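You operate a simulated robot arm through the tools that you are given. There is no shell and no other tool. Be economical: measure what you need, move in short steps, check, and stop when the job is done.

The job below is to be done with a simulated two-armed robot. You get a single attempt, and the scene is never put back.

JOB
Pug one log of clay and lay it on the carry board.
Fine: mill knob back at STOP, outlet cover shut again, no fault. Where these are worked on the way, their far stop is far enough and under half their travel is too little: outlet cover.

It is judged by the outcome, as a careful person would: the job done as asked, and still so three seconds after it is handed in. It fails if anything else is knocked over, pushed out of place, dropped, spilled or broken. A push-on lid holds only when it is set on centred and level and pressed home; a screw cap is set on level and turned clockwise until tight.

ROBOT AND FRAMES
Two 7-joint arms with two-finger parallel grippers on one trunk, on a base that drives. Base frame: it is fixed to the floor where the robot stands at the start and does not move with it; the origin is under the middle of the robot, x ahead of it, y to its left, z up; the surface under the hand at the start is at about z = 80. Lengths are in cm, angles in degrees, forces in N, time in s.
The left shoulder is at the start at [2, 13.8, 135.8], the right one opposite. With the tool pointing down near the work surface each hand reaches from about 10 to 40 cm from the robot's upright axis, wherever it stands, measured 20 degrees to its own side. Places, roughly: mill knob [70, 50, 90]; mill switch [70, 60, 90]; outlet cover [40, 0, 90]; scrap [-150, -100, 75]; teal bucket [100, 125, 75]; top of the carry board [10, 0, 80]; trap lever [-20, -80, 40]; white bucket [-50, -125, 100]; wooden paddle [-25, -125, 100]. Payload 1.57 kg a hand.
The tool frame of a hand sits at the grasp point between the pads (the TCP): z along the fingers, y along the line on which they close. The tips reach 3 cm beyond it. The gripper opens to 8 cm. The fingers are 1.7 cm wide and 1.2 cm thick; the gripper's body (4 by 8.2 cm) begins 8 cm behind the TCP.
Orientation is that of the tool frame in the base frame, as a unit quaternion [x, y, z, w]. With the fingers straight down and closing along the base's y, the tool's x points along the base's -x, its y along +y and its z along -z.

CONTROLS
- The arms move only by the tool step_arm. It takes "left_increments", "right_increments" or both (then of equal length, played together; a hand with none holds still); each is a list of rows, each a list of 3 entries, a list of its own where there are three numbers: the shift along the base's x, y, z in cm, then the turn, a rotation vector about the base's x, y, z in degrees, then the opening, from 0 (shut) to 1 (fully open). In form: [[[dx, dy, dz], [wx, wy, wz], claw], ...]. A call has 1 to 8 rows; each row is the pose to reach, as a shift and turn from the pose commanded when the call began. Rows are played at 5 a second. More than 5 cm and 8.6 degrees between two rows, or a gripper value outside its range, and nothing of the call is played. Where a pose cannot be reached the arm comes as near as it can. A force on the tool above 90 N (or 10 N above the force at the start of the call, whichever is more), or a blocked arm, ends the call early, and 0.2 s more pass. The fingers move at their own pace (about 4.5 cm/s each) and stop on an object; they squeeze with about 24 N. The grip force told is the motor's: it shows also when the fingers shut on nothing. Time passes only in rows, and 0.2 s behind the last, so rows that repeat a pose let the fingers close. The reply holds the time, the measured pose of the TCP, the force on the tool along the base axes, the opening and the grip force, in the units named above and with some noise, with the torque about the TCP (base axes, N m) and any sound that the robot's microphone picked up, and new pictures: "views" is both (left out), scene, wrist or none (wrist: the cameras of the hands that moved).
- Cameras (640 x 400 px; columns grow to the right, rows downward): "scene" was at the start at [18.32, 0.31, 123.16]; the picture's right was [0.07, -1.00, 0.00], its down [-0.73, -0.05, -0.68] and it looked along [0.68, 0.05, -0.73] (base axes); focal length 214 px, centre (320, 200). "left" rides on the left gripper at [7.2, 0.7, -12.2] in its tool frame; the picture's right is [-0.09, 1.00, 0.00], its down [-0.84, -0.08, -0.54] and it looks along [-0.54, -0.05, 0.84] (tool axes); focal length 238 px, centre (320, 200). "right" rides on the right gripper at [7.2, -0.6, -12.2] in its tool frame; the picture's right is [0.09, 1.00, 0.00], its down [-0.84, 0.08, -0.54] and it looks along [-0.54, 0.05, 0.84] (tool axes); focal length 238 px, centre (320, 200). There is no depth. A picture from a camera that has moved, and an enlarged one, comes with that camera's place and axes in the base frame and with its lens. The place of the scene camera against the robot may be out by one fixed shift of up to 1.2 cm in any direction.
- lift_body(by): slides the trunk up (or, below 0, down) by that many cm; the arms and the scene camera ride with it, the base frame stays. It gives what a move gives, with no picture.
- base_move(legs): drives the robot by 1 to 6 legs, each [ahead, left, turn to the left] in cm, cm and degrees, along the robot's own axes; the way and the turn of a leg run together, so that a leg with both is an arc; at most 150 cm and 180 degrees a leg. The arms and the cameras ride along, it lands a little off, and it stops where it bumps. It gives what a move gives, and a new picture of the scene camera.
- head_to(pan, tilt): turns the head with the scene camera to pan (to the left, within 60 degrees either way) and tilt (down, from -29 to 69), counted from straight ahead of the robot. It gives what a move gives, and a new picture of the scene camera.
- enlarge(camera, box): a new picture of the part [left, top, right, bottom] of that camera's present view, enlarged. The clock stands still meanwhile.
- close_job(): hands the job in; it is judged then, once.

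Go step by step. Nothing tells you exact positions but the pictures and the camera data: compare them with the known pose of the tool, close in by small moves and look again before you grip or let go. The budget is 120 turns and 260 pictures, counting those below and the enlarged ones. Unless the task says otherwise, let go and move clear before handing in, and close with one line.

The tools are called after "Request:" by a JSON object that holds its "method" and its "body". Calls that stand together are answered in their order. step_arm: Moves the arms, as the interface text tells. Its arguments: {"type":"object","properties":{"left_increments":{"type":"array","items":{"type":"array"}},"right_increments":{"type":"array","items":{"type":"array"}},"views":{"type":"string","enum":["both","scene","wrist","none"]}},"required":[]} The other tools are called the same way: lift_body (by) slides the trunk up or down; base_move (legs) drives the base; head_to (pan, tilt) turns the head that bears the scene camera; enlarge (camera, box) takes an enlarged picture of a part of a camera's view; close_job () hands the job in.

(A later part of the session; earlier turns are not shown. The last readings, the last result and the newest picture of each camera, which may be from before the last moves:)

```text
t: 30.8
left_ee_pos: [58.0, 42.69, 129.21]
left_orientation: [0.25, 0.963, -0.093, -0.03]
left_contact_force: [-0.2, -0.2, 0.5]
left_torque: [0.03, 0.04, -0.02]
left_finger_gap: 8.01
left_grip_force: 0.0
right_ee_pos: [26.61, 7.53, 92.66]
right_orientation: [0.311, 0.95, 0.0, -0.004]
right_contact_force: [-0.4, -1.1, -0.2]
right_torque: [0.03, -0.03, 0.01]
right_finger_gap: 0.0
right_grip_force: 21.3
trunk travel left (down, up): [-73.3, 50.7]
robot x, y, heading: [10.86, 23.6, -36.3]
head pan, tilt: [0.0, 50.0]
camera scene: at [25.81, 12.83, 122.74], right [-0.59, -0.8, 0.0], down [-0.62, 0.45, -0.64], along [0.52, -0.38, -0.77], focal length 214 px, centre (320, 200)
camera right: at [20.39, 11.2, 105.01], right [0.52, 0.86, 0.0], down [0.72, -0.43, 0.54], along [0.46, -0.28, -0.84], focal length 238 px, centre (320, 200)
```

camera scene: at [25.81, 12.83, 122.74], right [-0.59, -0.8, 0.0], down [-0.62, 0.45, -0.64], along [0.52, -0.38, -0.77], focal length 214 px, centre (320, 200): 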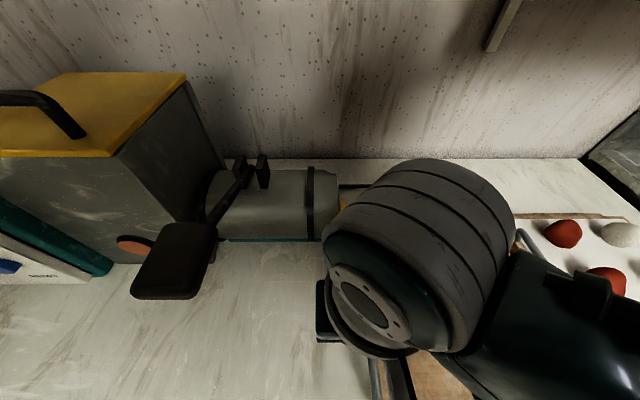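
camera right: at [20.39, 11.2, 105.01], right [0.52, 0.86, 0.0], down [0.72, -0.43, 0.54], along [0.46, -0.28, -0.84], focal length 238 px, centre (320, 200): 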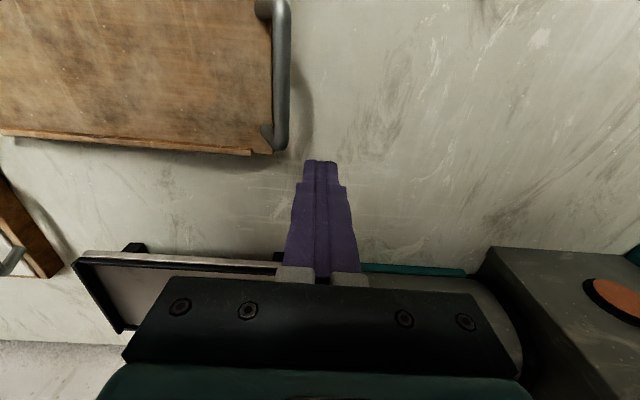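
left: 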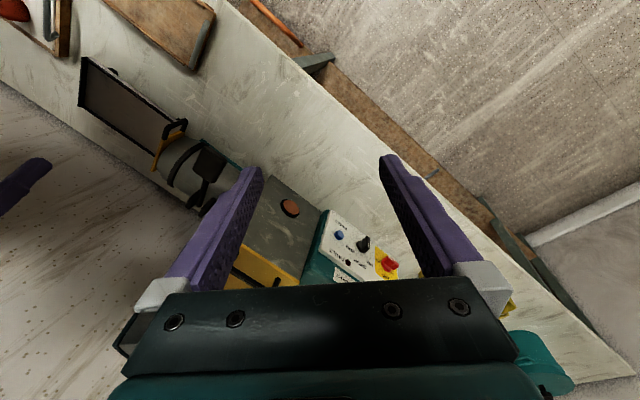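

The fingers slipped off, maybe at the stop. I lift the hand and look.

Request:
{"method": "step_arm", "body": {"right_increments": [[[0, 0, 5], [0, 0, 0], 0.3], [[-1, -1, 10], [0, 0, 0], 0.5], [[-3, -4, 13], [0, 0, 0], 0.5], [[-5, -7, 15], [0, 0, 0], 0.5]]}}

Request:
{"method": "enlarge", "body": {"camera": "scene", "box": [200, 120, 440, 290]}}

```text
refused: row 2 steps farther than a row can; nothing moved
```

```text
2.35 times, centred on (320, 205) of scene
camera zoom: at [25.81, 12.83, 122.74], right [-0.59, -0.8, 0.0], down [-0.62, 0.45, -0.64], along [0.52, -0.38, -0.77], focal length 505 px, centre (320, 188)
```

zoom: 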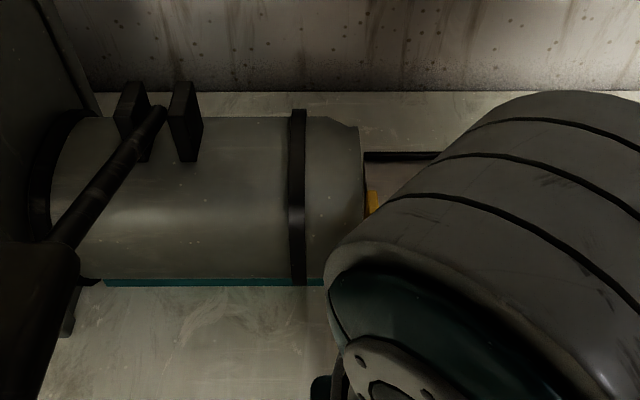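

Request:
{"method": "step_arm", "body": {"right_increments": [[[0, 0, 4.5], [0, 0, 0], 0.3], [[0, 0, 9], [0, 0, 0], 0.5], [[-1.5, -2.2, 12], [0, 0, 0], 0.5], [[-3.5, -5, 15], [0, 0, 0], 0.5]]}}

Request:
{"method": "enlarge", "body": {"camera": "scene", "box": [200, 120, 440, 290]}}

Request:
{"method": "enlarge", "body": {"camera": "right", "box": [200, 120, 520, 330]}}

```text
t: 31.8
left_ee_pos: [57.94, 42.6, 129.18]
left_orientation: [0.252, 0.963, -0.092, -0.03]
left_contact_force: [0.0, 0.5, 0.2]
left_torque: [0.0, 0.02, 0.0]
left_finger_gap: 8.02
left_grip_force: 0.0
right_ee_pos: [24.62, 3.06, 105.9]
right_orientation: [0.34, 0.94, -0.009, 0.011]
right_contact_force: [-0.2, -0.2, 0.3]
right_torque: [-0.01, 0.05, 0.0]
right_finger_gap: 4.0
right_grip_force: 0.0
trunk travel left (down, up): [-73.3, 50.7]
robot x, y, heading: [11.55, 23.44, -36.2]
head pan, tilt: [0.0, 50.0]
stopped in row 4 (right hand): the force on the tool passed its limit at 178 N (the readings are from after the stop); the commanded pose is now the measured one
camera scene: at [25.67, 12.59, 122.78], right [-0.62, -0.78, 0.0], down [-0.59, 0.48, -0.65], along [0.51, -0.41, -0.76], focal length 214 px, centre (320, 200)
camera right: at [18.42, 7.48, 117.87], right [0.56, 0.83, -0.01], down [0.69, -0.46, 0.56], along [0.46, -0.33, -0.83], focal length 238 px, centre (320, 200)
```

scene: 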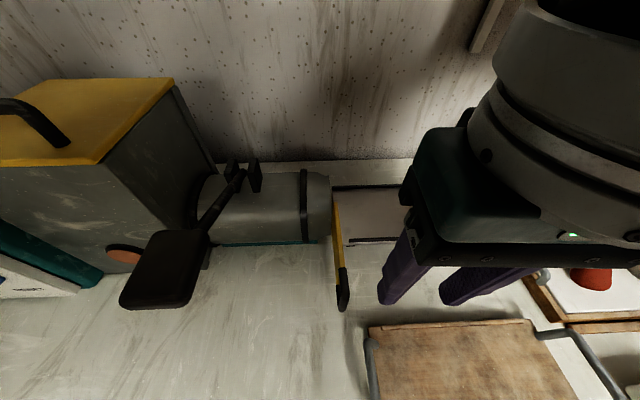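
right: 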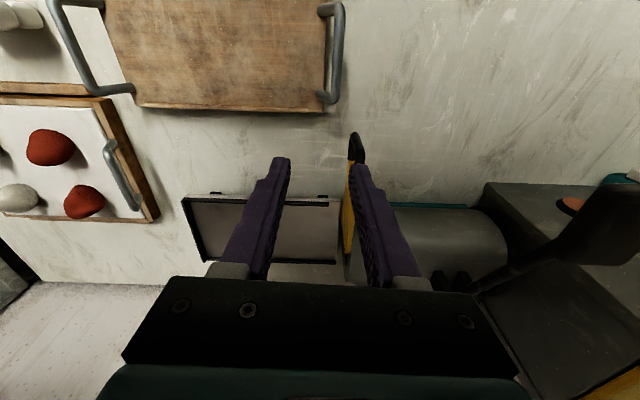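

```text
2.35 times, centred on (320, 205) of scene
camera zoom: at [25.67, 12.59, 122.78], right [-0.62, -0.78, 0.0], down [-0.59, 0.48, -0.65], along [0.51, -0.41, -0.76], focal length 505 px, centre (320, 188)
```

zoom: 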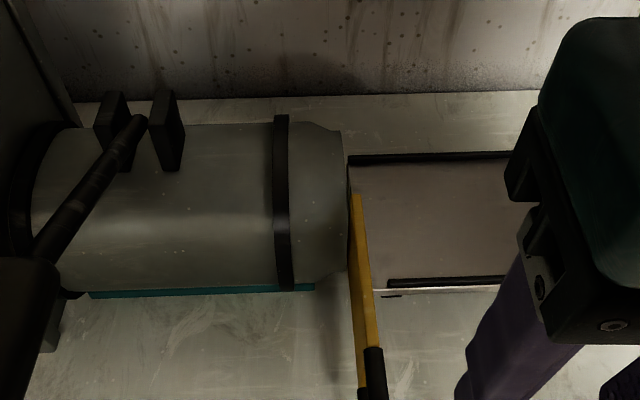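

```text
1.90 times, centred on (360, 225) of right
camera zoom: at [18.42, 7.48, 117.87], right [0.56, 0.83, -0.01], down [0.69, -0.46, 0.56], along [0.46, -0.33, -0.83], focal length 454 px, centre (244, 152)
```

zoom: 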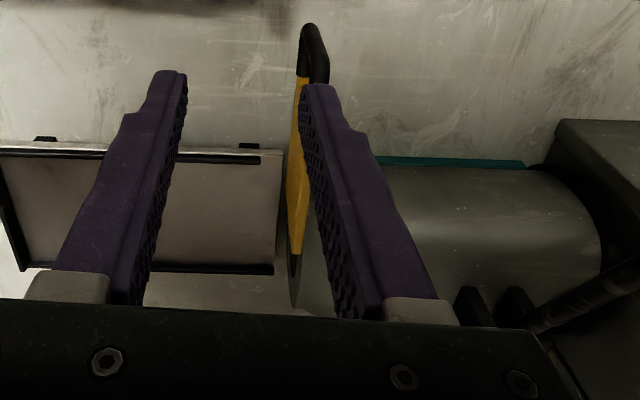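

The arm brushed something (likely its own body) but the cover slid about 8.4 cm, apparently to its stop. I'll drive right to look at the outlet opening face-on.

Request:
{"method": "base_move", "body": {"legs": [[-4, -38, 0]]}}

Request:
{"method": "head_to", "body": {"pan": 45, "tilt": 35}}

Request:
{"method": "enlarge", "body": {"camera": "scene", "box": [220, 100, 460, 280]}}

```text
t: 34.2
left_ee_pos: [32.08, 14.31, 129.22]
left_orientation: [0.249, 0.964, -0.092, -0.029]
left_contact_force: [-0.4, -0.4, -0.1]
left_torque: [-0.02, 0.0, -0.02]
left_finger_gap: 7.98
left_grip_force: 0.0
right_ee_pos: [-1.31, -25.39, 105.79]
right_orientation: [0.336, 0.942, -0.008, 0.01]
right_contact_force: [1.2, 0.1, -0.8]
right_torque: [0.03, 0.0, -0.01]
right_finger_gap: 3.98
right_grip_force: 0.0
trunk travel left (down, up): [-73.3, 50.7]
robot x, y, heading: [-14.61, -4.26, -36.4]
head pan, tilt: [0.0, 50.0]
camera scene: at [-0.26, -15.83, 122.69], right [-0.62, -0.79, 0.0], down [-0.61, 0.47, -0.64], along [0.5, -0.39, -0.77], focal length 214 px, centre (320, 200)
```

scene: 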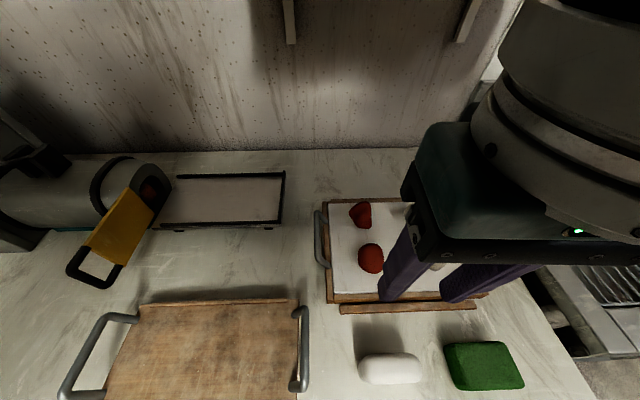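

```text
t: 35.3
left_ee_pos: [32.04, 14.4, 129.2]
left_orientation: [0.248, 0.964, -0.092, -0.031]
left_contact_force: [0.4, 1.1, -0.2]
left_torque: [-0.03, 0.01, 0.02]
left_finger_gap: 8.01
left_grip_force: 0.1
right_ee_pos: [-1.23, -25.2, 105.71]
right_orientation: [0.336, 0.942, -0.007, 0.01]
right_contact_force: [0.5, -0.6, 0.8]
right_torque: [0.01, 0.01, -0.03]
right_finger_gap: 3.99
right_grip_force: 0.0
trunk travel left (down, up): [-73.3, 50.7]
robot x, y, heading: [-14.75, -4.93, -36.2]
head pan, tilt: [45.0, 35.0]
camera scene: at [2.4, -9.75, 124.89], right [0.15, -0.99, 0.0], down [-0.57, -0.09, -0.82], along [0.81, 0.12, -0.57], focal length 214 px, centre (320, 200)
```

scene: 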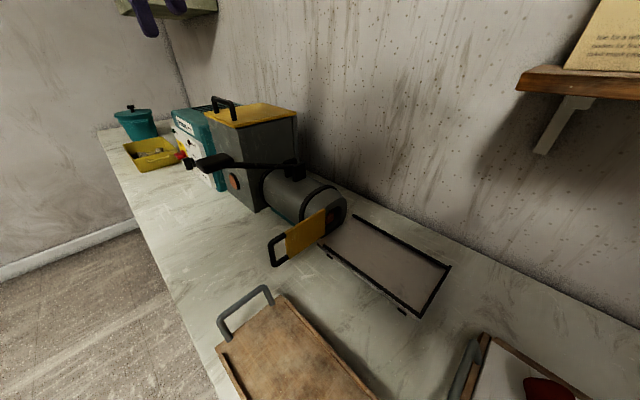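

```text
2.22 times, centred on (340, 190) of scene
camera zoom: at [2.4, -9.75, 124.89], right [0.15, -0.99, 0.0], down [-0.57, -0.09, -0.82], along [0.81, 0.12, -0.57], focal length 477 px, centre (276, 222)
```

zoom: 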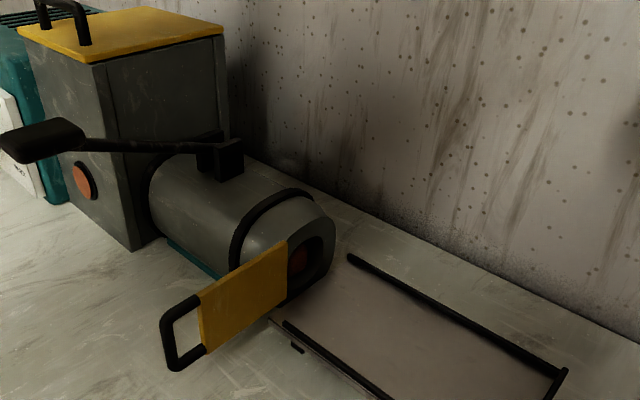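

Request:
{"method": "enlarge", "body": {"camera": "scene", "box": [260, 170, 370, 270]}}

```text
4.00 times, centred on (315, 220) of scene
camera zoom: at [2.4, -9.75, 124.89], right [0.15, -0.99, 0.0], down [-0.57, -0.09, -0.82], along [0.81, 0.12, -0.57], focal length 858 px, centre (340, 120)
```

zoom: 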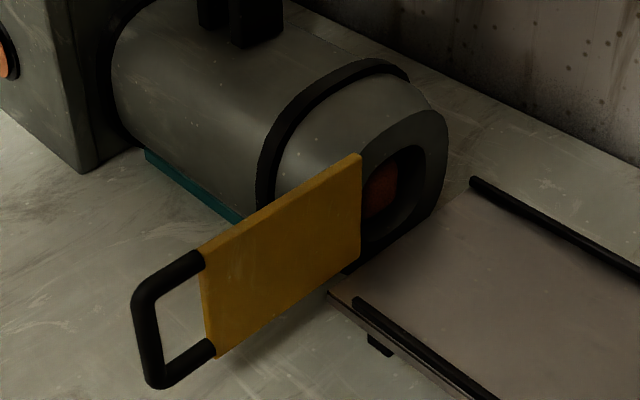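

The outlet is open with red clay visible, and it slid almost freely until the stop, so the cover is at its far end. Now I go back to the knob station (backing off first so the right hand clears the lever pad).

Request:
{"method": "base_move", "body": {"legs": [[-9, 0, 0], [0, 70, 0]]}}

Request:
{"method": "step_arm", "body": {"left_increments": [[[0, 0, 0], [4.3, -3.2, -3.5], 0.5], [[0, 0, 0], [8.7, -6.4, -7], 0.5]], "views": "none"}}

Request:
{"method": "lift_body", "body": {"by": -20}}

Request:
{"method": "head_to", "body": {"pan": 15, "tilt": 30}}

```text
t: 39.9
left_ee_pos: [65.99, 76.04, 129.2]
left_orientation: [0.249, 0.964, -0.091, -0.03]
left_contact_force: [-0.3, -0.2, -0.5]
left_torque: [0.02, 0.04, -0.02]
left_finger_gap: 8.02
left_grip_force: 0.1
right_ee_pos: [32.6, 36.33, 105.69]
right_orientation: [0.336, 0.942, -0.009, 0.009]
right_contact_force: [-0.5, -0.6, -0.5]
right_torque: [-0.01, 0.0, 0.01]
right_finger_gap: 3.97
right_grip_force: 0.0
trunk travel left (down, up): [-73.3, 50.7]
robot x, y, heading: [19.2, 56.99, -36.1]
head pan, tilt: [45.0, 35.0]
camera scene: at [36.34, 51.98, 124.9], right [0.15, -0.99, 0.0], down [-0.57, -0.09, -0.82], along [0.81, 0.12, -0.57], focal length 214 px, centre (320, 200)
```

scene: 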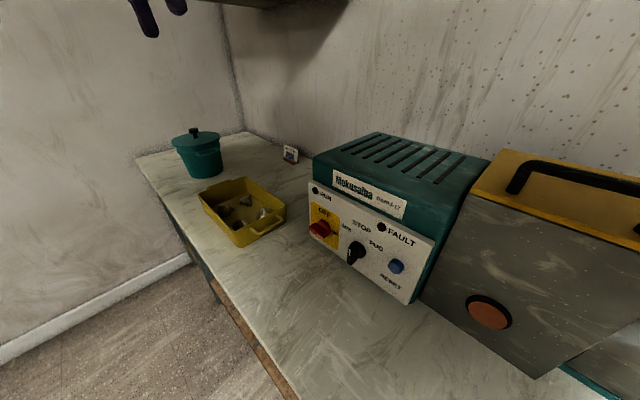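

```text
t: 40.5
left_ee_pos: [65.89, 76.19, 128.99]
left_orientation: [0.307, 0.952, -0.004, -0.004]
left_contact_force: [0.6, 0.1, -0.6]
left_torque: [0.01, 0.04, -0.01]
left_finger_gap: 4.0
left_grip_force: 0.1
right_ee_pos: [32.64, 36.4, 105.8]
right_orientation: [0.336, 0.942, -0.01, 0.01]
right_contact_force: [0.4, -0.4, 0.1]
right_torque: [0.01, 0.03, 0.0]
right_finger_gap: 3.97
right_grip_force: 0.0
trunk travel left (down, up): [-73.3, 50.7]
robot x, y, heading: [19.21, 56.62, -36.3]
head pan, tilt: [45.0, 35.0]
```

```text
t: 42.6
left_ee_pos: [65.97, 76.13, 109.04]
left_orientation: [0.307, 0.952, -0.007, -0.002]
left_contact_force: [0.2, 0.4, 0.1]
left_torque: [0.03, 0.01, 0.02]
left_finger_gap: 4.01
left_grip_force: 0.1
right_ee_pos: [32.62, 36.43, 85.84]
right_orientation: [0.337, 0.942, -0.009, 0.01]
right_contact_force: [0.3, -0.1, -0.3]
right_torque: [-0.02, -0.01, 0.02]
right_finger_gap: 4.01
right_grip_force: 0.0
trunk travel left (down, up): [-53.3, 70.7]
robot x, y, heading: [19.3, 56.71, -36.1]
head pan, tilt: [45.0, 35.0]
```

```text
t: 43.6
left_ee_pos: [65.86, 76.17, 109.04]
left_orientation: [0.308, 0.951, -0.007, -0.002]
left_contact_force: [0.0, -0.7, 0.0]
left_torque: [-0.01, 0.02, -0.02]
left_finger_gap: 4.0
left_grip_force: 0.0
right_ee_pos: [32.64, 36.48, 85.74]
right_orientation: [0.336, 0.942, -0.009, 0.01]
right_contact_force: [-0.3, -0.3, 0.3]
right_torque: [0.04, -0.01, 0.01]
right_finger_gap: 3.98
right_grip_force: 0.1
trunk travel left (down, up): [-53.3, 70.7]
robot x, y, heading: [19.3, 57.0, -36.1]
head pan, tilt: [15.0, 30.0]
camera scene: at [36.07, 47.37, 105.68], right [-0.36, -0.93, 0.0], down [-0.47, 0.18, -0.87], along [0.81, -0.31, -0.5], focal length 214 px, centre (320, 200)
```

scene: 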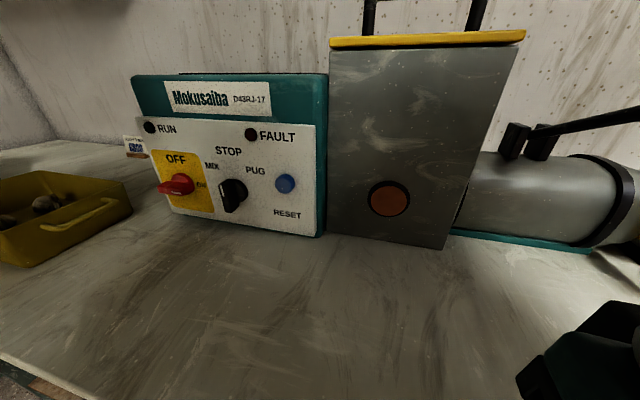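

The right hand is low after the trunk descent, so I raise it while I bring the left hand, pitched forward, to a spot in front of the knob.

Request:
{"method": "step_arm", "body": {"left_increments": [[[-1.03, -2.91, -1.7], [-4.67, -6.31, 0], 0.5], [[-2.06, -5.83, -3.4], [-9.34, -12.63, 0], 0.5], [[-3.09, -8.74, -5.1], [-14, -18.9, 0], 0.5], [[-4.1, -11.66, -6.9], [-18.7, -25.3, 0], 0.5], [[-5.1, -14.57, -8.6], [-23.4, -31.6, 0], 0.5], [[-6.2, -17.5, -10.3], [-28, -37.9, 0], 0.5], [[-7.2, -20.4, -12], [-32.7, -44.2, 0], 0.5]], "right_increments": [[[0, 0, 2], [0, 0, 0], 0.5], [[0, 0, 4], [0, 0, 0], 0.5], [[0, 0, 6], [0, 0, 0], 0.5], [[0, 0, 8], [0, 0, 0], 0.5], [[0, 0, 10], [0, 0, 0], 0.5], [[0, 0, 12], [0, 0, 0], 0.5], [[0, 0, 12], [0, 0, 0], 0.5]]}}

```text
t: 44.3
left_ee_pos: [67.23, 72.08, 105.96]
left_orientation: [0.195, 0.965, -0.089, 0.15]
left_contact_force: [-0.3, -0.1, -0.6]
left_torque: [0.0, 0.02, 0.02]
left_finger_gap: 4.0
left_grip_force: 0.1
right_ee_pos: [32.64, 36.53, 90.65]
right_orientation: [0.337, 0.942, -0.009, 0.01]
right_contact_force: [-0.9, -0.4, -0.3]
right_torque: [0.0, -0.04, -0.01]
right_finger_gap: 4.02
right_grip_force: 0.1
trunk travel left (down, up): [-53.3, 70.7]
robot x, y, heading: [18.87, 57.14, -36.2]
head pan, tilt: [15.0, 30.0]
stopped in row 3 (left hand): the arm was blocked; the commanded pose is now the measured one
camera scene: at [36.07, 47.36, 105.68], right [-0.36, -0.93, 0.0], down [-0.47, 0.18, -0.87], along [0.81, -0.31, -0.5], focal length 214 px, centre (320, 200)
camera right: at [26.41, 40.7, 102.82], right [0.56, 0.83, -0.01], down [0.69, -0.46, 0.56], along [0.46, -0.32, -0.83], focal length 238 px, centre (320, 200)
camera left: at [57.94, 77.95, 114.96], right [0.48, 0.87, -0.08], down [0.57, -0.24, 0.79], along [0.67, -0.43, -0.61], focal length 238 px, centre (320, 200)
```

scene: 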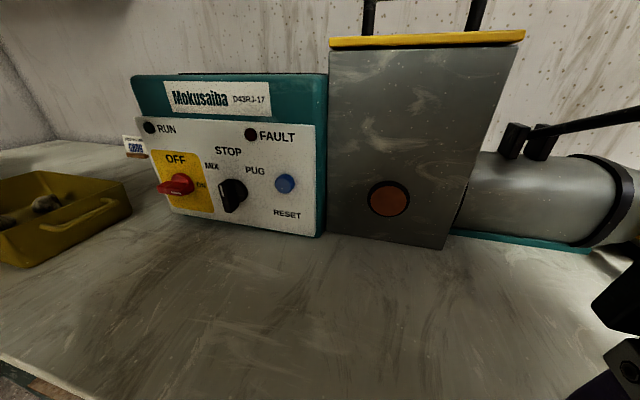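
right: 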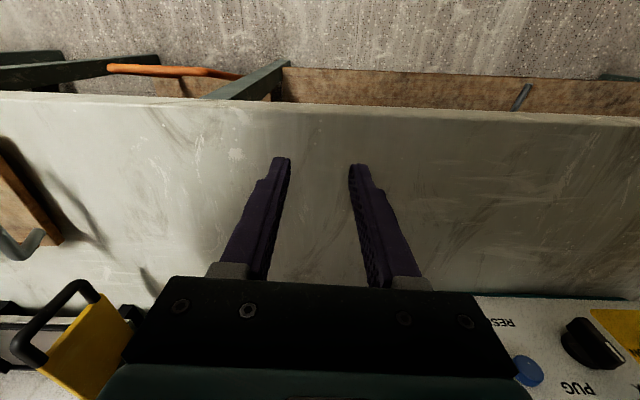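
left: 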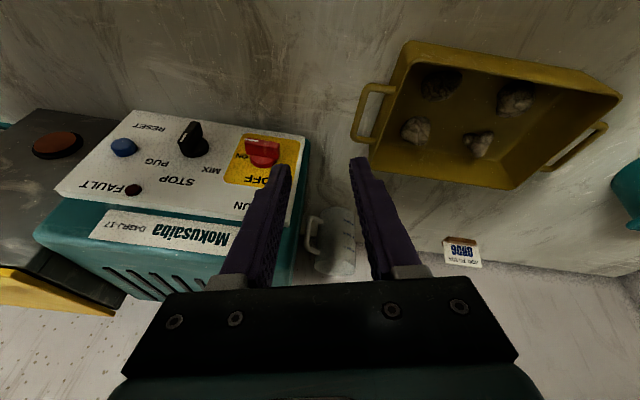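

The left arm was folded too tightly. I'll back the base off 12 cm to give it room and retry.

Request:
{"method": "base_move", "body": {"legs": [[-12, 0, 0]]}}

Request:
{"method": "step_arm", "body": {"left_increments": [[[0.2, -3.9, -1.5], [-2.1, -5.7, -1.6], 0.5], [[0.4, -7.8, -3], [-4.2, -11.4, -3.3], 0.5], [[0.6, -11.7, -4.5], [-6.3, -17.1, -4.9], 0.5], [[0.8, -15.6, -6], [-8.4, -22.8, -6.5], 0.5], [[1, -19.5, -7.5], [-10.5, -28.5, -8.2], 0.5], [[1.1, -23.4, -9], [-12.6, -34.2, -9.8], 0.5]]}}

```text
t: 45.6
left_ee_pos: [57.53, 79.12, 106.03]
left_orientation: [0.196, 0.965, -0.089, 0.148]
left_contact_force: [-0.2, -0.2, -0.6]
left_torque: [-0.01, -0.02, 0.01]
left_finger_gap: 4.01
left_grip_force: 0.1
right_ee_pos: [22.74, 43.47, 90.65]
right_orientation: [0.338, 0.941, -0.008, 0.01]
right_contact_force: [0.0, 0.5, -1.0]
right_torque: [0.02, -0.01, -0.03]
right_finger_gap: 4.0
right_grip_force: 0.1
trunk travel left (down, up): [-53.3, 70.7]
robot x, y, heading: [9.49, 64.14, -36.5]
head pan, tilt: [15.0, 30.0]
camera scene: at [26.31, 54.48, 105.67], right [-0.36, -0.93, 0.0], down [-0.47, 0.18, -0.87], along [0.81, -0.32, -0.5], focal length 214 px, centre (320, 200)
```

scene: 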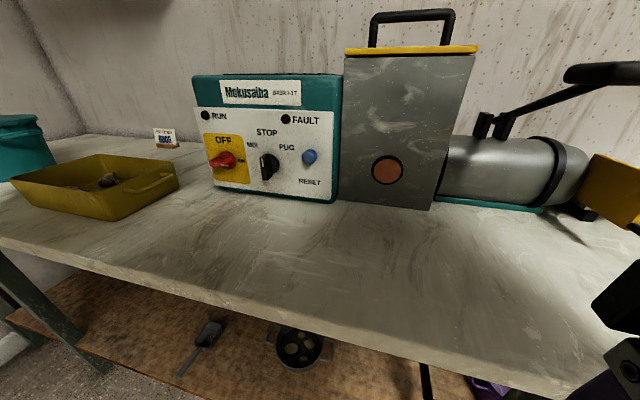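

```text
t: 46.2
left_ee_pos: [60.72, 75.39, 102.91]
left_orientation: [0.148, 0.957, -0.1, 0.228]
left_contact_force: [-0.1, 0.4, -0.6]
left_torque: [-0.02, -0.01, 0.01]
left_finger_gap: 4.02
left_grip_force: 0.1
right_ee_pos: [22.78, 43.51, 90.76]
right_orientation: [0.338, 0.941, -0.008, 0.01]
right_contact_force: [1.0, 0.3, 0.2]
right_torque: [-0.01, 0.0, 0.01]
right_finger_gap: 4.0
right_grip_force: 0.1
trunk travel left (down, up): [-53.3, 70.7]
robot x, y, heading: [9.5, 63.85, -36.3]
head pan, tilt: [15.0, 30.0]
stopped in row 3 (left hand): the arm was blocked; the commanded pose is now the measured one
camera scene: at [26.33, 54.47, 105.68], right [-0.36, -0.93, 0.0], down [-0.47, 0.18, -0.87], along [0.81, -0.32, -0.5], focal length 214 px, centre (320, 200)
camera left: at [49.6, 80.77, 110.09], right [0.4, 0.91, -0.08], down [0.47, -0.13, 0.87], along [0.79, -0.39, -0.48], focal length 238 px, centre (320, 200)
```

scene: 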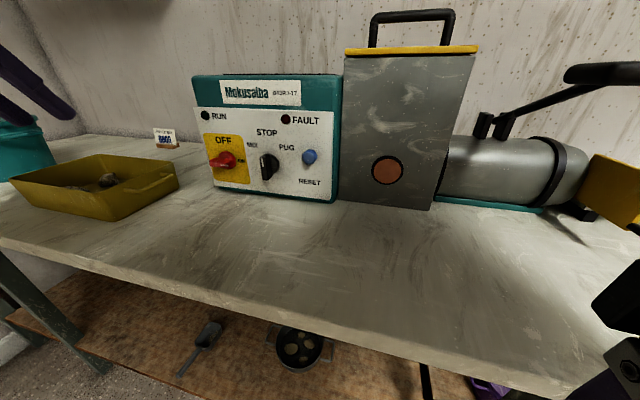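
left: 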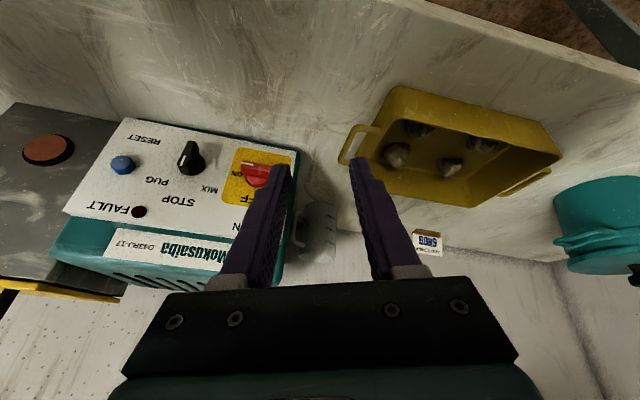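

Still blocked, perhaps a joint limit in combination. I'll do pure translation first.

Request:
{"method": "step_arm", "body": {"left_increments": [[[-0.5, -4, 1], [0, 0, 0], 0.5], [[-1, -8, 2], [0, 0, 0], 0.5], [[-1.5, -12, 3], [0, 0, 0], 0.5], [[-1.8, -16, 3], [0, 0, 0], 0.5], [[-2, -19.6, 3], [0, 0, 0], 0.5]]}}

```text
t: 47.4
left_ee_pos: [58.52, 55.52, 106.07]
left_orientation: [0.148, 0.956, -0.102, 0.23]
left_contact_force: [0.3, 0.2, -0.3]
left_torque: [0.02, 0.01, 0.0]
left_finger_gap: 4.0
left_grip_force: 0.1
right_ee_pos: [22.78, 43.48, 90.71]
right_orientation: [0.338, 0.941, -0.008, 0.01]
right_contact_force: [0.0, 0.8, 0.2]
right_torque: [0.01, -0.01, 0.03]
right_finger_gap: 3.98
right_grip_force: 0.0
trunk travel left (down, up): [-53.3, 70.7]
robot x, y, heading: [9.73, 63.92, -36.4]
head pan, tilt: [15.0, 30.0]
camera scene: at [26.32, 54.44, 105.68], right [-0.36, -0.93, 0.0], down [-0.47, 0.18, -0.87], along [0.81, -0.32, -0.5], focal length 214 px, centre (320, 200)
camera left: at [47.45, 61.02, 113.13], right [0.41, 0.91, -0.08], down [0.46, -0.13, 0.88], along [0.79, -0.4, -0.47], focal length 238 px, centre (320, 200)
```

scene: 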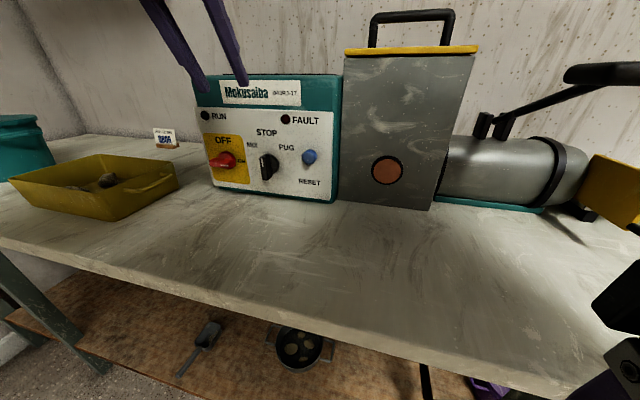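
left: 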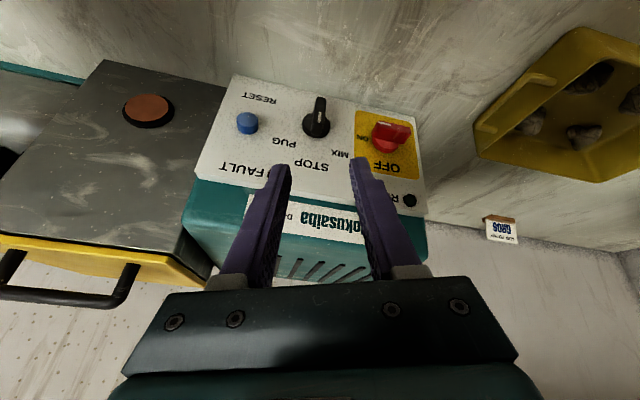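

Translation worked. Now rotate to the forward pitch, lowering a little.

Request:
{"method": "step_arm", "body": {"left_increments": [[[0, 0, -2], [-1.5, -6.75, -3.7], 0.5], [[0.1, 0.1, -4], [-3, -13.5, -7.4], 0.5], [[0.1, 0.2, -6], [-4.6, -20.2, -11], 0.5], [[0.2, 0.3, -8], [-6.1, -27, -14.7], 0.5]]}}

```text
t: 48.4
left_ee_pos: [58.79, 56.02, 97.97]
left_orientation: [0.275, 0.844, -0.141, 0.438]
left_contact_force: [-0.3, -0.3, 0.1]
left_torque: [0.02, -0.01, -0.01]
left_finger_gap: 4.01
left_grip_force: 0.0
right_ee_pos: [22.84, 43.57, 90.71]
right_orientation: [0.338, 0.941, -0.008, 0.01]
right_contact_force: [0.4, -0.2, -0.3]
right_torque: [-0.03, -0.02, 0.01]
right_finger_gap: 3.99
right_grip_force: 0.0
trunk travel left (down, up): [-53.3, 70.7]
robot x, y, heading: [9.71, 63.88, -36.6]
head pan, tilt: [15.0, 30.0]
camera scene: at [26.31, 54.48, 105.67], right [-0.36, -0.93, 0.0], down [-0.47, 0.18, -0.87], along [0.81, -0.32, -0.5], focal length 214 px, centre (320, 200)
camera left: at [47.56, 64.86, 98.98], right [0.63, 0.77, 0.08], down [-0.01, -0.09, 1.0], along [0.78, -0.63, -0.04], focal length 238 px, centre (320, 200)
```

scene: 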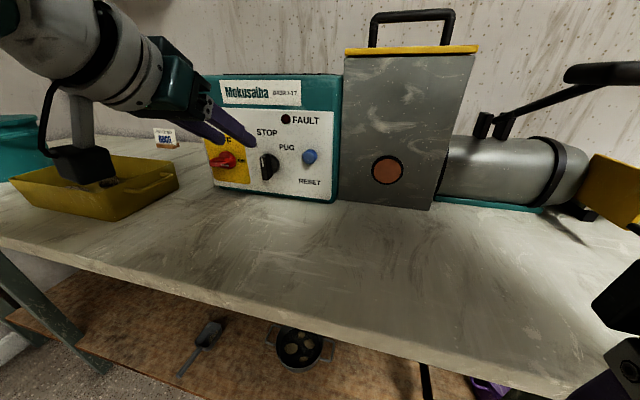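
left: 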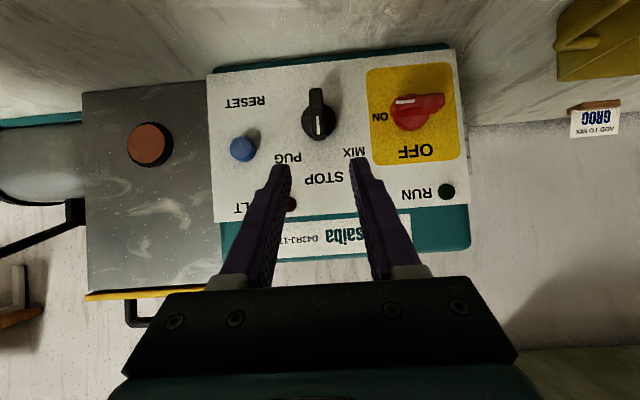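

The view is upside down but clear: knob bar points to STOP, centred in front of the fingers. I approach along the finger direction and look again.

Request:
{"method": "step_arm", "body": {"left_increments": [[[2.4, -1.9, -2], [0, 0, 0], 0.5], [[4.7, -3.7, -4], [0, 0, 0], 0.5], [[5.8, -4.5, -5.5], [0, 0, 0], 0.5]]}}

Request:
{"method": "enlarge", "body": {"camera": "left", "box": [220, 60, 420, 200]}}

Request:
{"method": "enlarge", "body": {"camera": "scene", "box": [180, 80, 340, 200]}}

```text
t: 49.2
left_ee_pos: [64.62, 51.5, 92.52]
left_orientation: [0.274, 0.845, -0.141, 0.437]
left_contact_force: [-0.7, 1.2, -0.4]
left_torque: [0.0, 0.02, -0.01]
left_finger_gap: 4.0
left_grip_force: 0.0
right_ee_pos: [22.84, 43.52, 90.69]
right_orientation: [0.338, 0.941, -0.008, 0.01]
right_contact_force: [0.3, 0.0, -0.3]
right_torque: [-0.01, -0.01, 0.0]
right_finger_gap: 4.02
right_grip_force: 0.0
trunk travel left (down, up): [-53.3, 70.7]
robot x, y, heading: [9.5, 64.2, -36.1]
head pan, tilt: [15.0, 30.0]
camera scene: at [26.32, 54.47, 105.68], right [-0.36, -0.93, 0.0], down [-0.47, 0.18, -0.87], along [0.81, -0.32, -0.5], focal length 214 px, centre (320, 200)
camera left: at [53.42, 60.33, 93.59], right [0.63, 0.77, 0.08], down [-0.01, -0.09, 1.0], along [0.78, -0.63, -0.05], focal length 238 px, centre (320, 200)
```

scene: 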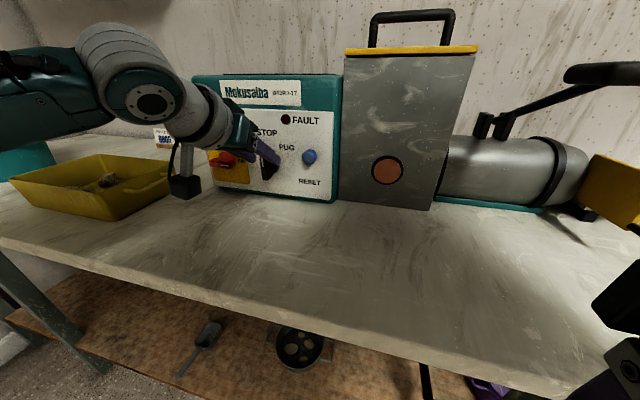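
left: 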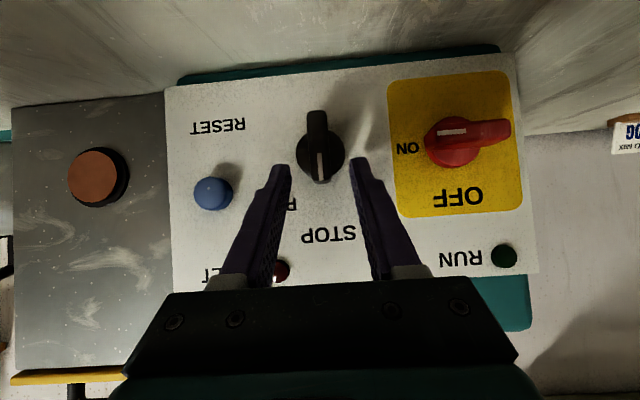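

```text
2.86 times, centred on (320, 130) of left
camera zoom: at [53.42, 60.33, 93.59], right [0.63, 0.77, 0.08], down [-0.01, -0.09, 1.0], along [0.78, -0.63, -0.05], focal length 681 px, centre (320, 400)
```

zoom: 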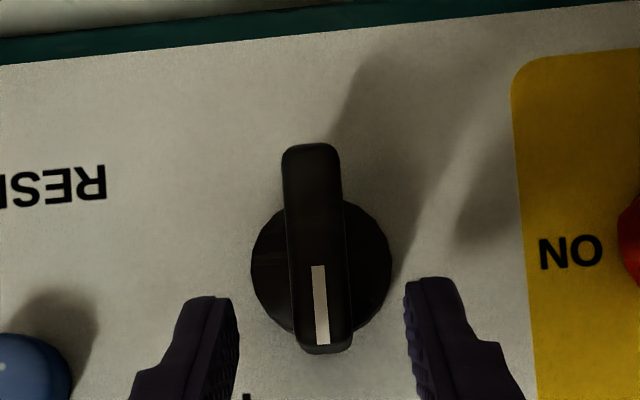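

```text
3.33 times, centred on (260, 140) of scene
camera zoom: at [26.32, 54.47, 105.68], right [-0.36, -0.93, 0.0], down [-0.47, 0.18, -0.87], along [0.81, -0.32, -0.5], focal length 715 px, centre (520, 400)
```

zoom: 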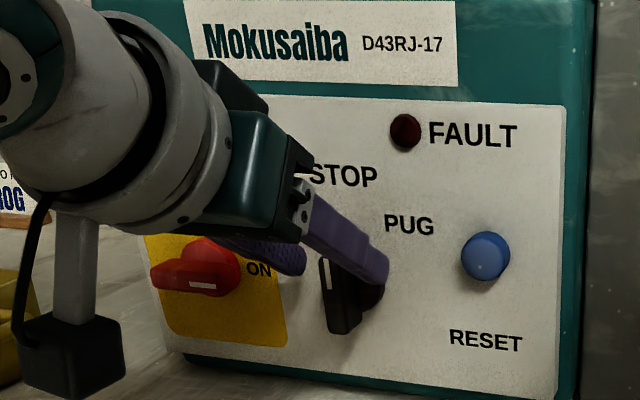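

Alignment is good; final approach of about 3 cm, then close on the bar.

Request:
{"method": "step_arm", "body": {"left_increments": [[[0.7, -0.5, -1.2], [0, 0, 0], 0.5], [[1.3, -1.0, -2.3], [0, 0, 0], 0.5], [[1.3, -1.0, -2.3], [0, 0, 0], 0.5]], "views": "wrist"}}

Request:
{"method": "enlarge", "body": {"camera": "left", "box": [220, 60, 420, 200]}}

```text
t: 50.0
left_ee_pos: [65.96, 50.68, 90.11]
left_orientation: [0.275, 0.845, -0.141, 0.436]
left_contact_force: [-0.3, -0.1, 0.4]
left_torque: [-0.02, -0.01, -0.03]
left_finger_gap: 3.99
left_grip_force: 0.0
right_ee_pos: [22.8, 43.45, 90.7]
right_orientation: [0.338, 0.941, -0.008, 0.009]
right_contact_force: [0.6, 0.3, -0.1]
right_torque: [0.02, 0.01, 0.0]
right_finger_gap: 4.0
right_grip_force: 0.1
trunk travel left (down, up): [-53.3, 70.7]
robot x, y, heading: [9.81, 64.01, -36.3]
head pan, tilt: [15.0, 30.0]
camera left: at [54.73, 59.43, 91.25], right [0.63, 0.77, 0.08], down [-0.01, -0.09, 1.0], along [0.78, -0.63, -0.05], focal length 238 px, centre (320, 200)
```

left: 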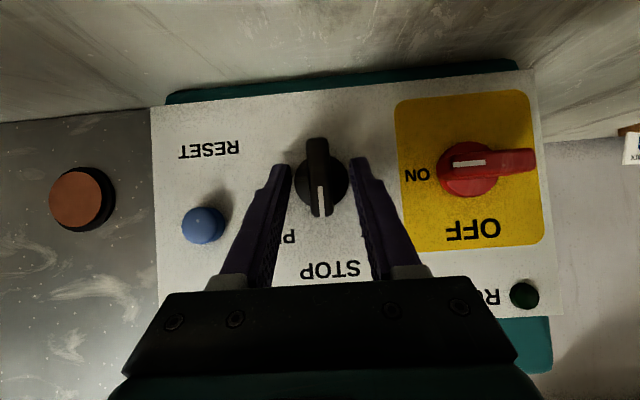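

```text
2.86 times, centred on (320, 130) of left
camera zoom: at [54.73, 59.43, 91.25], right [0.63, 0.77, 0.08], down [-0.01, -0.09, 1.0], along [0.78, -0.63, -0.05], focal length 681 px, centre (320, 400)
```

zoom: 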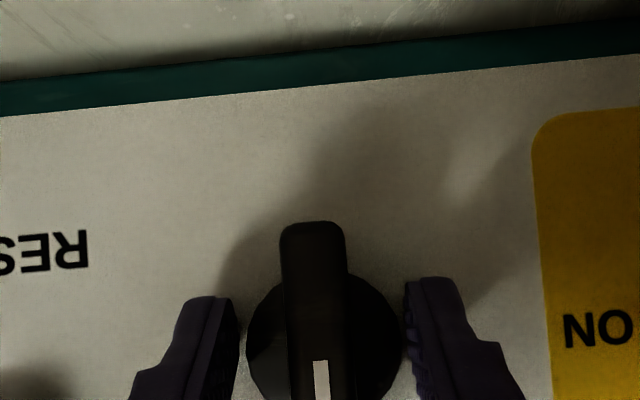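

Fingers straddle the knob bar. I close gently and turn the head toward the outlet at the same time as checking.

Request:
{"method": "step_arm", "body": {"left_increments": [[[0, 0, 0], [0, 0, 0], 0.2], [[0, 0, 0], [0, 0, 0], 0], [[0, 0, 0], [0, 0, 0], 0]], "views": "wrist"}}

Request:
{"method": "head_to", "body": {"pan": -25, "tilt": 25}}

```text
t: 50.8
left_ee_pos: [65.91, 50.68, 90.23]
left_orientation: [0.274, 0.845, -0.141, 0.437]
left_contact_force: [2.4, 1.0, -3.5]
left_torque: [-0.21, -0.24, 0.09]
left_finger_gap: 3.73
left_grip_force: 38.3
right_ee_pos: [22.91, 43.54, 90.64]
right_orientation: [0.337, 0.941, -0.008, 0.01]
right_contact_force: [-0.6, 0.2, 0.0]
right_torque: [0.0, 0.0, 0.01]
right_finger_gap: 4.0
right_grip_force: 0.0
trunk travel left (down, up): [-53.3, 70.7]
robot x, y, heading: [9.57, 63.57, -36.4]
head pan, tilt: [15.0, 30.0]
camera left: at [54.74, 59.44, 91.26], right [0.63, 0.78, 0.08], down [-0.01, -0.09, 1.0], along [0.78, -0.63, -0.05], focal length 238 px, centre (320, 200)
```

left: 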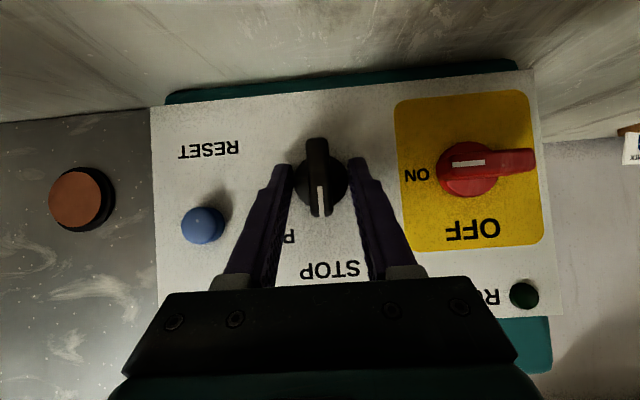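

```text
t: 51.8
left_ee_pos: [66.01, 50.65, 90.21]
left_orientation: [0.274, 0.845, -0.14, 0.437]
left_contact_force: [4.5, -0.1, -5.6]
left_torque: [0.1, 0.06, 0.03]
left_finger_gap: 3.7
left_grip_force: 43.4
right_ee_pos: [22.97, 43.21, 90.82]
right_orientation: [0.345, 0.939, -0.01, 0.013]
right_contact_force: [1.0, 0.8, -0.7]
right_torque: [-0.01, -0.03, -0.02]
right_finger_gap: 4.01
right_grip_force: 0.0
trunk travel left (down, up): [-53.3, 70.7]
robot x, y, heading: [9.31, 64.29, -36.4]
head pan, tilt: [-25.0, 25.0]
camera scene: at [25.49, 52.71, 105.91], right [-0.56, -0.83, 0.0], down [-0.4, 0.27, -0.88], along [0.73, -0.49, -0.48], focal length 214 px, centre (320, 200)
```

scene: 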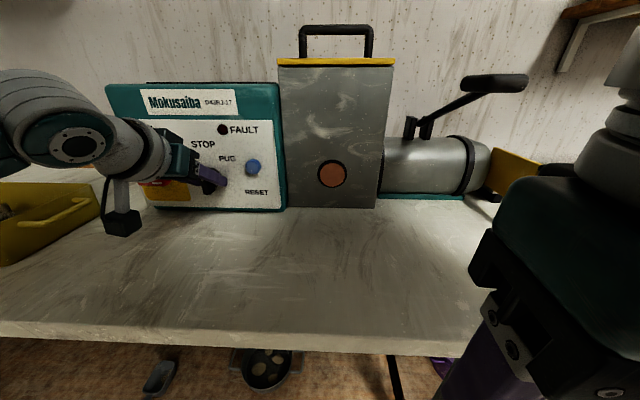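

The fingers caught the disc, not the bar, and the head bumped the right arm. I turn the head back, move the right hand off to the right, and release the knob a bit to withdraw 1.3 cm.

Request:
{"method": "head_to", "body": {"pan": 10, "tilt": 25}}

Request:
{"method": "step_arm", "body": {"right_increments": [[[-2.4, -3.2, 0], [0, 0, 0], 0.5], [[-4.8, -6.4, 0], [0, 0, 0], 0.5], [[-7.2, -9.6, 0], [0, 0, 0], 0.5], [[-9.6, -12.8, 0], [0, 0, 0], 0.5], [[-12, -16, 0], [0, 0, 0], 0.5]], "left_increments": [[[0, 0, 0], [0, 0, 0], 0.5], [[0, 0, 0], [0, 0, 0], 0.5], [[-0.4, 0.3, 0.35], [0, 0, 0], 0.5], [[-0.85, 0.6, 0.75], [0, 0, 0], 0.5], [[-0.85, 0.6, 0.75], [0, 0, 0], 0.5]]}}

Request:
{"method": "enlarge", "body": {"camera": "left", "box": [220, 80, 420, 220]}}

```text
t: 52.9
left_ee_pos: [66.08, 50.61, 90.12]
left_orientation: [0.274, 0.845, -0.141, 0.436]
left_contact_force: [6.0, -0.8, -7.9]
left_torque: [0.14, 0.14, 0.04]
left_finger_gap: 3.7
left_grip_force: 43.7
right_ee_pos: [22.64, 43.87, 90.56]
right_orientation: [0.333, 0.943, -0.006, 0.008]
right_contact_force: [-0.4, -0.9, 0.0]
right_torque: [0.04, 0.0, 0.0]
right_finger_gap: 3.99
right_grip_force: 0.0
trunk travel left (down, up): [-53.3, 70.7]
robot x, y, heading: [9.65, 63.76, -36.4]
head pan, tilt: [10.0, 25.0]
camera scene: at [26.17, 53.68, 106.44], right [-0.45, -0.9, 0.0], down [-0.38, 0.19, -0.91], along [0.81, -0.4, -0.43], focal length 214 px, centre (320, 200)
```

scene: 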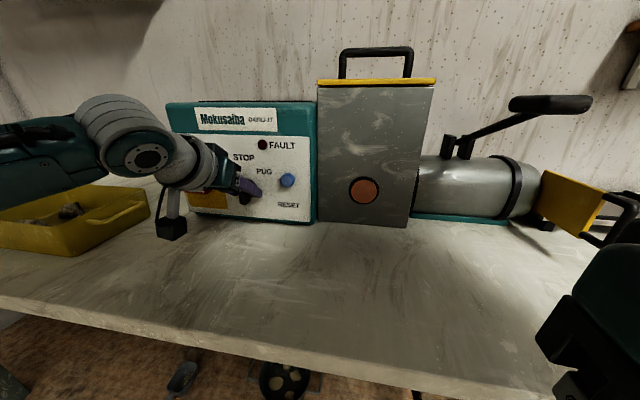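

```text
t: 54.0
left_ee_pos: [65.22, 51.2, 90.84]
left_orientation: [0.274, 0.845, -0.141, 0.436]
left_contact_force: [-1.0, 0.5, -0.6]
left_torque: [0.04, 0.0, -0.02]
left_finger_gap: 4.02
left_grip_force: 0.0
right_ee_pos: [10.77, 27.5, 90.7]
right_orientation: [0.338, 0.941, -0.009, 0.01]
right_contact_force: [-0.4, -0.4, -1.0]
right_torque: [-0.04, -0.02, 0.02]
right_finger_gap: 4.0
right_grip_force: 0.1
trunk travel left (down, up): [-53.3, 70.7]
robot x, y, heading: [9.28, 63.94, -36.2]
head pan, tilt: [10.0, 25.0]
camera scene: at [26.13, 53.66, 106.47], right [-0.44, -0.9, 0.0], down [-0.38, 0.19, -0.91], along [0.81, -0.4, -0.42], focal length 214 px, centre (320, 200)
camera right: at [4.52, 31.78, 102.83], right [0.56, 0.83, -0.01], down [0.69, -0.46, 0.56], along [0.46, -0.32, -0.83], focal length 238 px, centre (320, 200)
camera left: at [53.86, 59.94, 91.99], right [0.63, 0.78, 0.08], down [-0.01, -0.09, 1.0], along [0.78, -0.63, -0.05], focal length 238 px, centre (320, 200)
```

scene: 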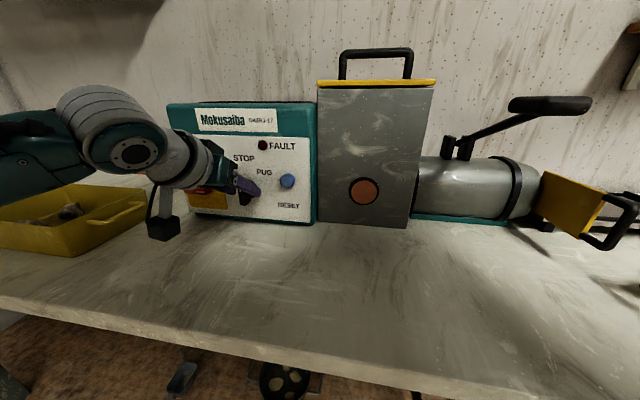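
right: 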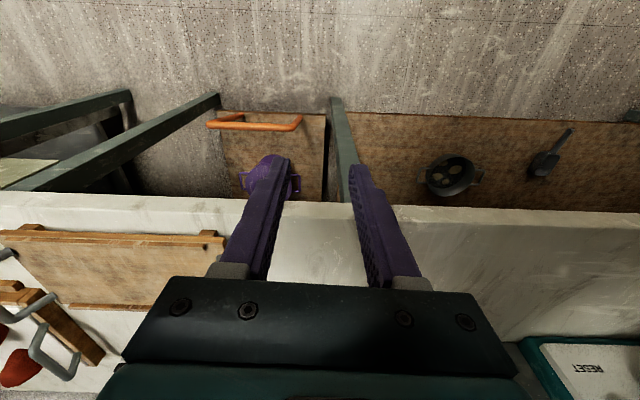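
left: 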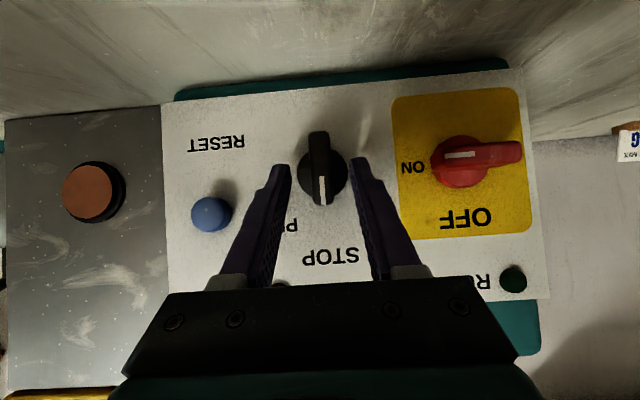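

```text
2.86 times, centred on (320, 150) of left
camera zoom: at [53.86, 59.94, 91.99], right [0.63, 0.78, 0.08], down [-0.01, -0.09, 1.0], along [0.78, -0.63, -0.05], focal length 681 px, centre (320, 343)
```

zoom: 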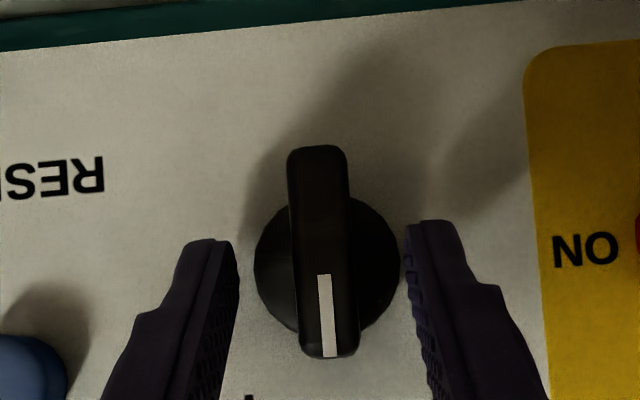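

Request:
{"method": "step_arm", "body": {"left_increments": [[[0, 0, 0], [0, 0, 0], 0.2], [[0, 0, 0], [0, 0, 0], 0], [[0, 0, 0], [0, 0, 0], 0], [[0, 0, 0], [0, 0, 0], 0]], "views": "wrist"}}

Request:
{"method": "head_to", "body": {"pan": -20, "tilt": 25}}

```text
t: 55.0
left_ee_pos: [65.18, 51.26, 90.7]
left_orientation: [0.274, 0.845, -0.141, 0.437]
left_contact_force: [2.4, 2.4, -1.4]
left_torque: [0.06, -0.03, -0.49]
left_finger_gap: 1.38
left_grip_force: 30.3
right_ee_pos: [10.72, 27.52, 90.68]
right_orientation: [0.338, 0.941, -0.009, 0.01]
right_contact_force: [-0.3, -0.3, -0.2]
right_torque: [-0.01, -0.01, 0.01]
right_finger_gap: 4.02
right_grip_force: 0.1
trunk travel left (down, up): [-53.3, 70.7]
robot x, y, heading: [9.39, 63.86, -36.4]
head pan, tilt: [10.0, 25.0]
camera left: at [53.94, 60.03, 92.0], right [0.63, 0.78, 0.08], down [-0.01, -0.09, 1.0], along [0.78, -0.63, -0.05], focal length 238 px, centre (320, 200)
```

left: 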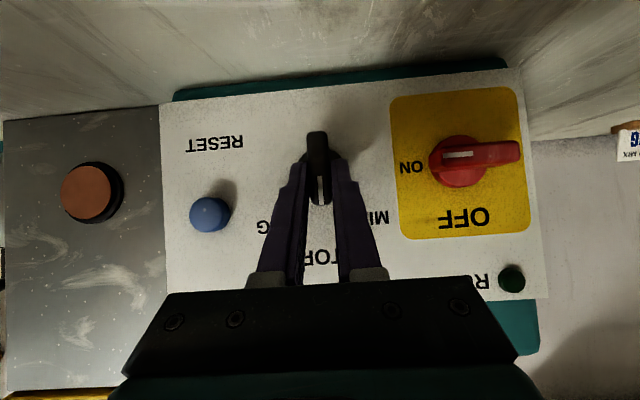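

```text
t: 56.0
left_ee_pos: [65.18, 51.29, 90.95]
left_orientation: [0.275, 0.845, -0.141, 0.437]
left_contact_force: [2.3, 2.5, -1.9]
left_torque: [0.01, -0.03, -0.44]
left_finger_gap: 1.38
left_grip_force: 30.2
right_ee_pos: [10.85, 27.59, 90.77]
right_orientation: [0.338, 0.941, -0.008, 0.01]
right_contact_force: [-0.5, 1.0, -0.6]
right_torque: [-0.01, 0.02, 0.01]
right_finger_gap: 4.0
right_grip_force: 0.0
trunk travel left (down, up): [-53.3, 70.7]
robot x, y, heading: [9.57, 63.88, -36.1]
head pan, tilt: [-20.0, 25.0]
camera scene: at [23.05, 50.14, 106.47], right [-0.83, -0.55, 0.0], down [-0.23, 0.35, -0.91], along [0.5, -0.75, -0.42], focal length 214 px, centre (320, 200)
```

scene: 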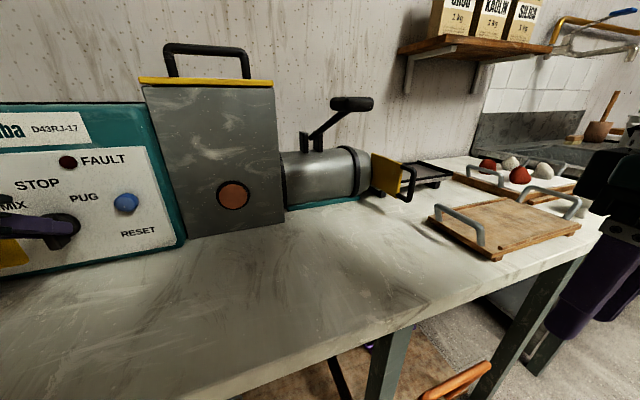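

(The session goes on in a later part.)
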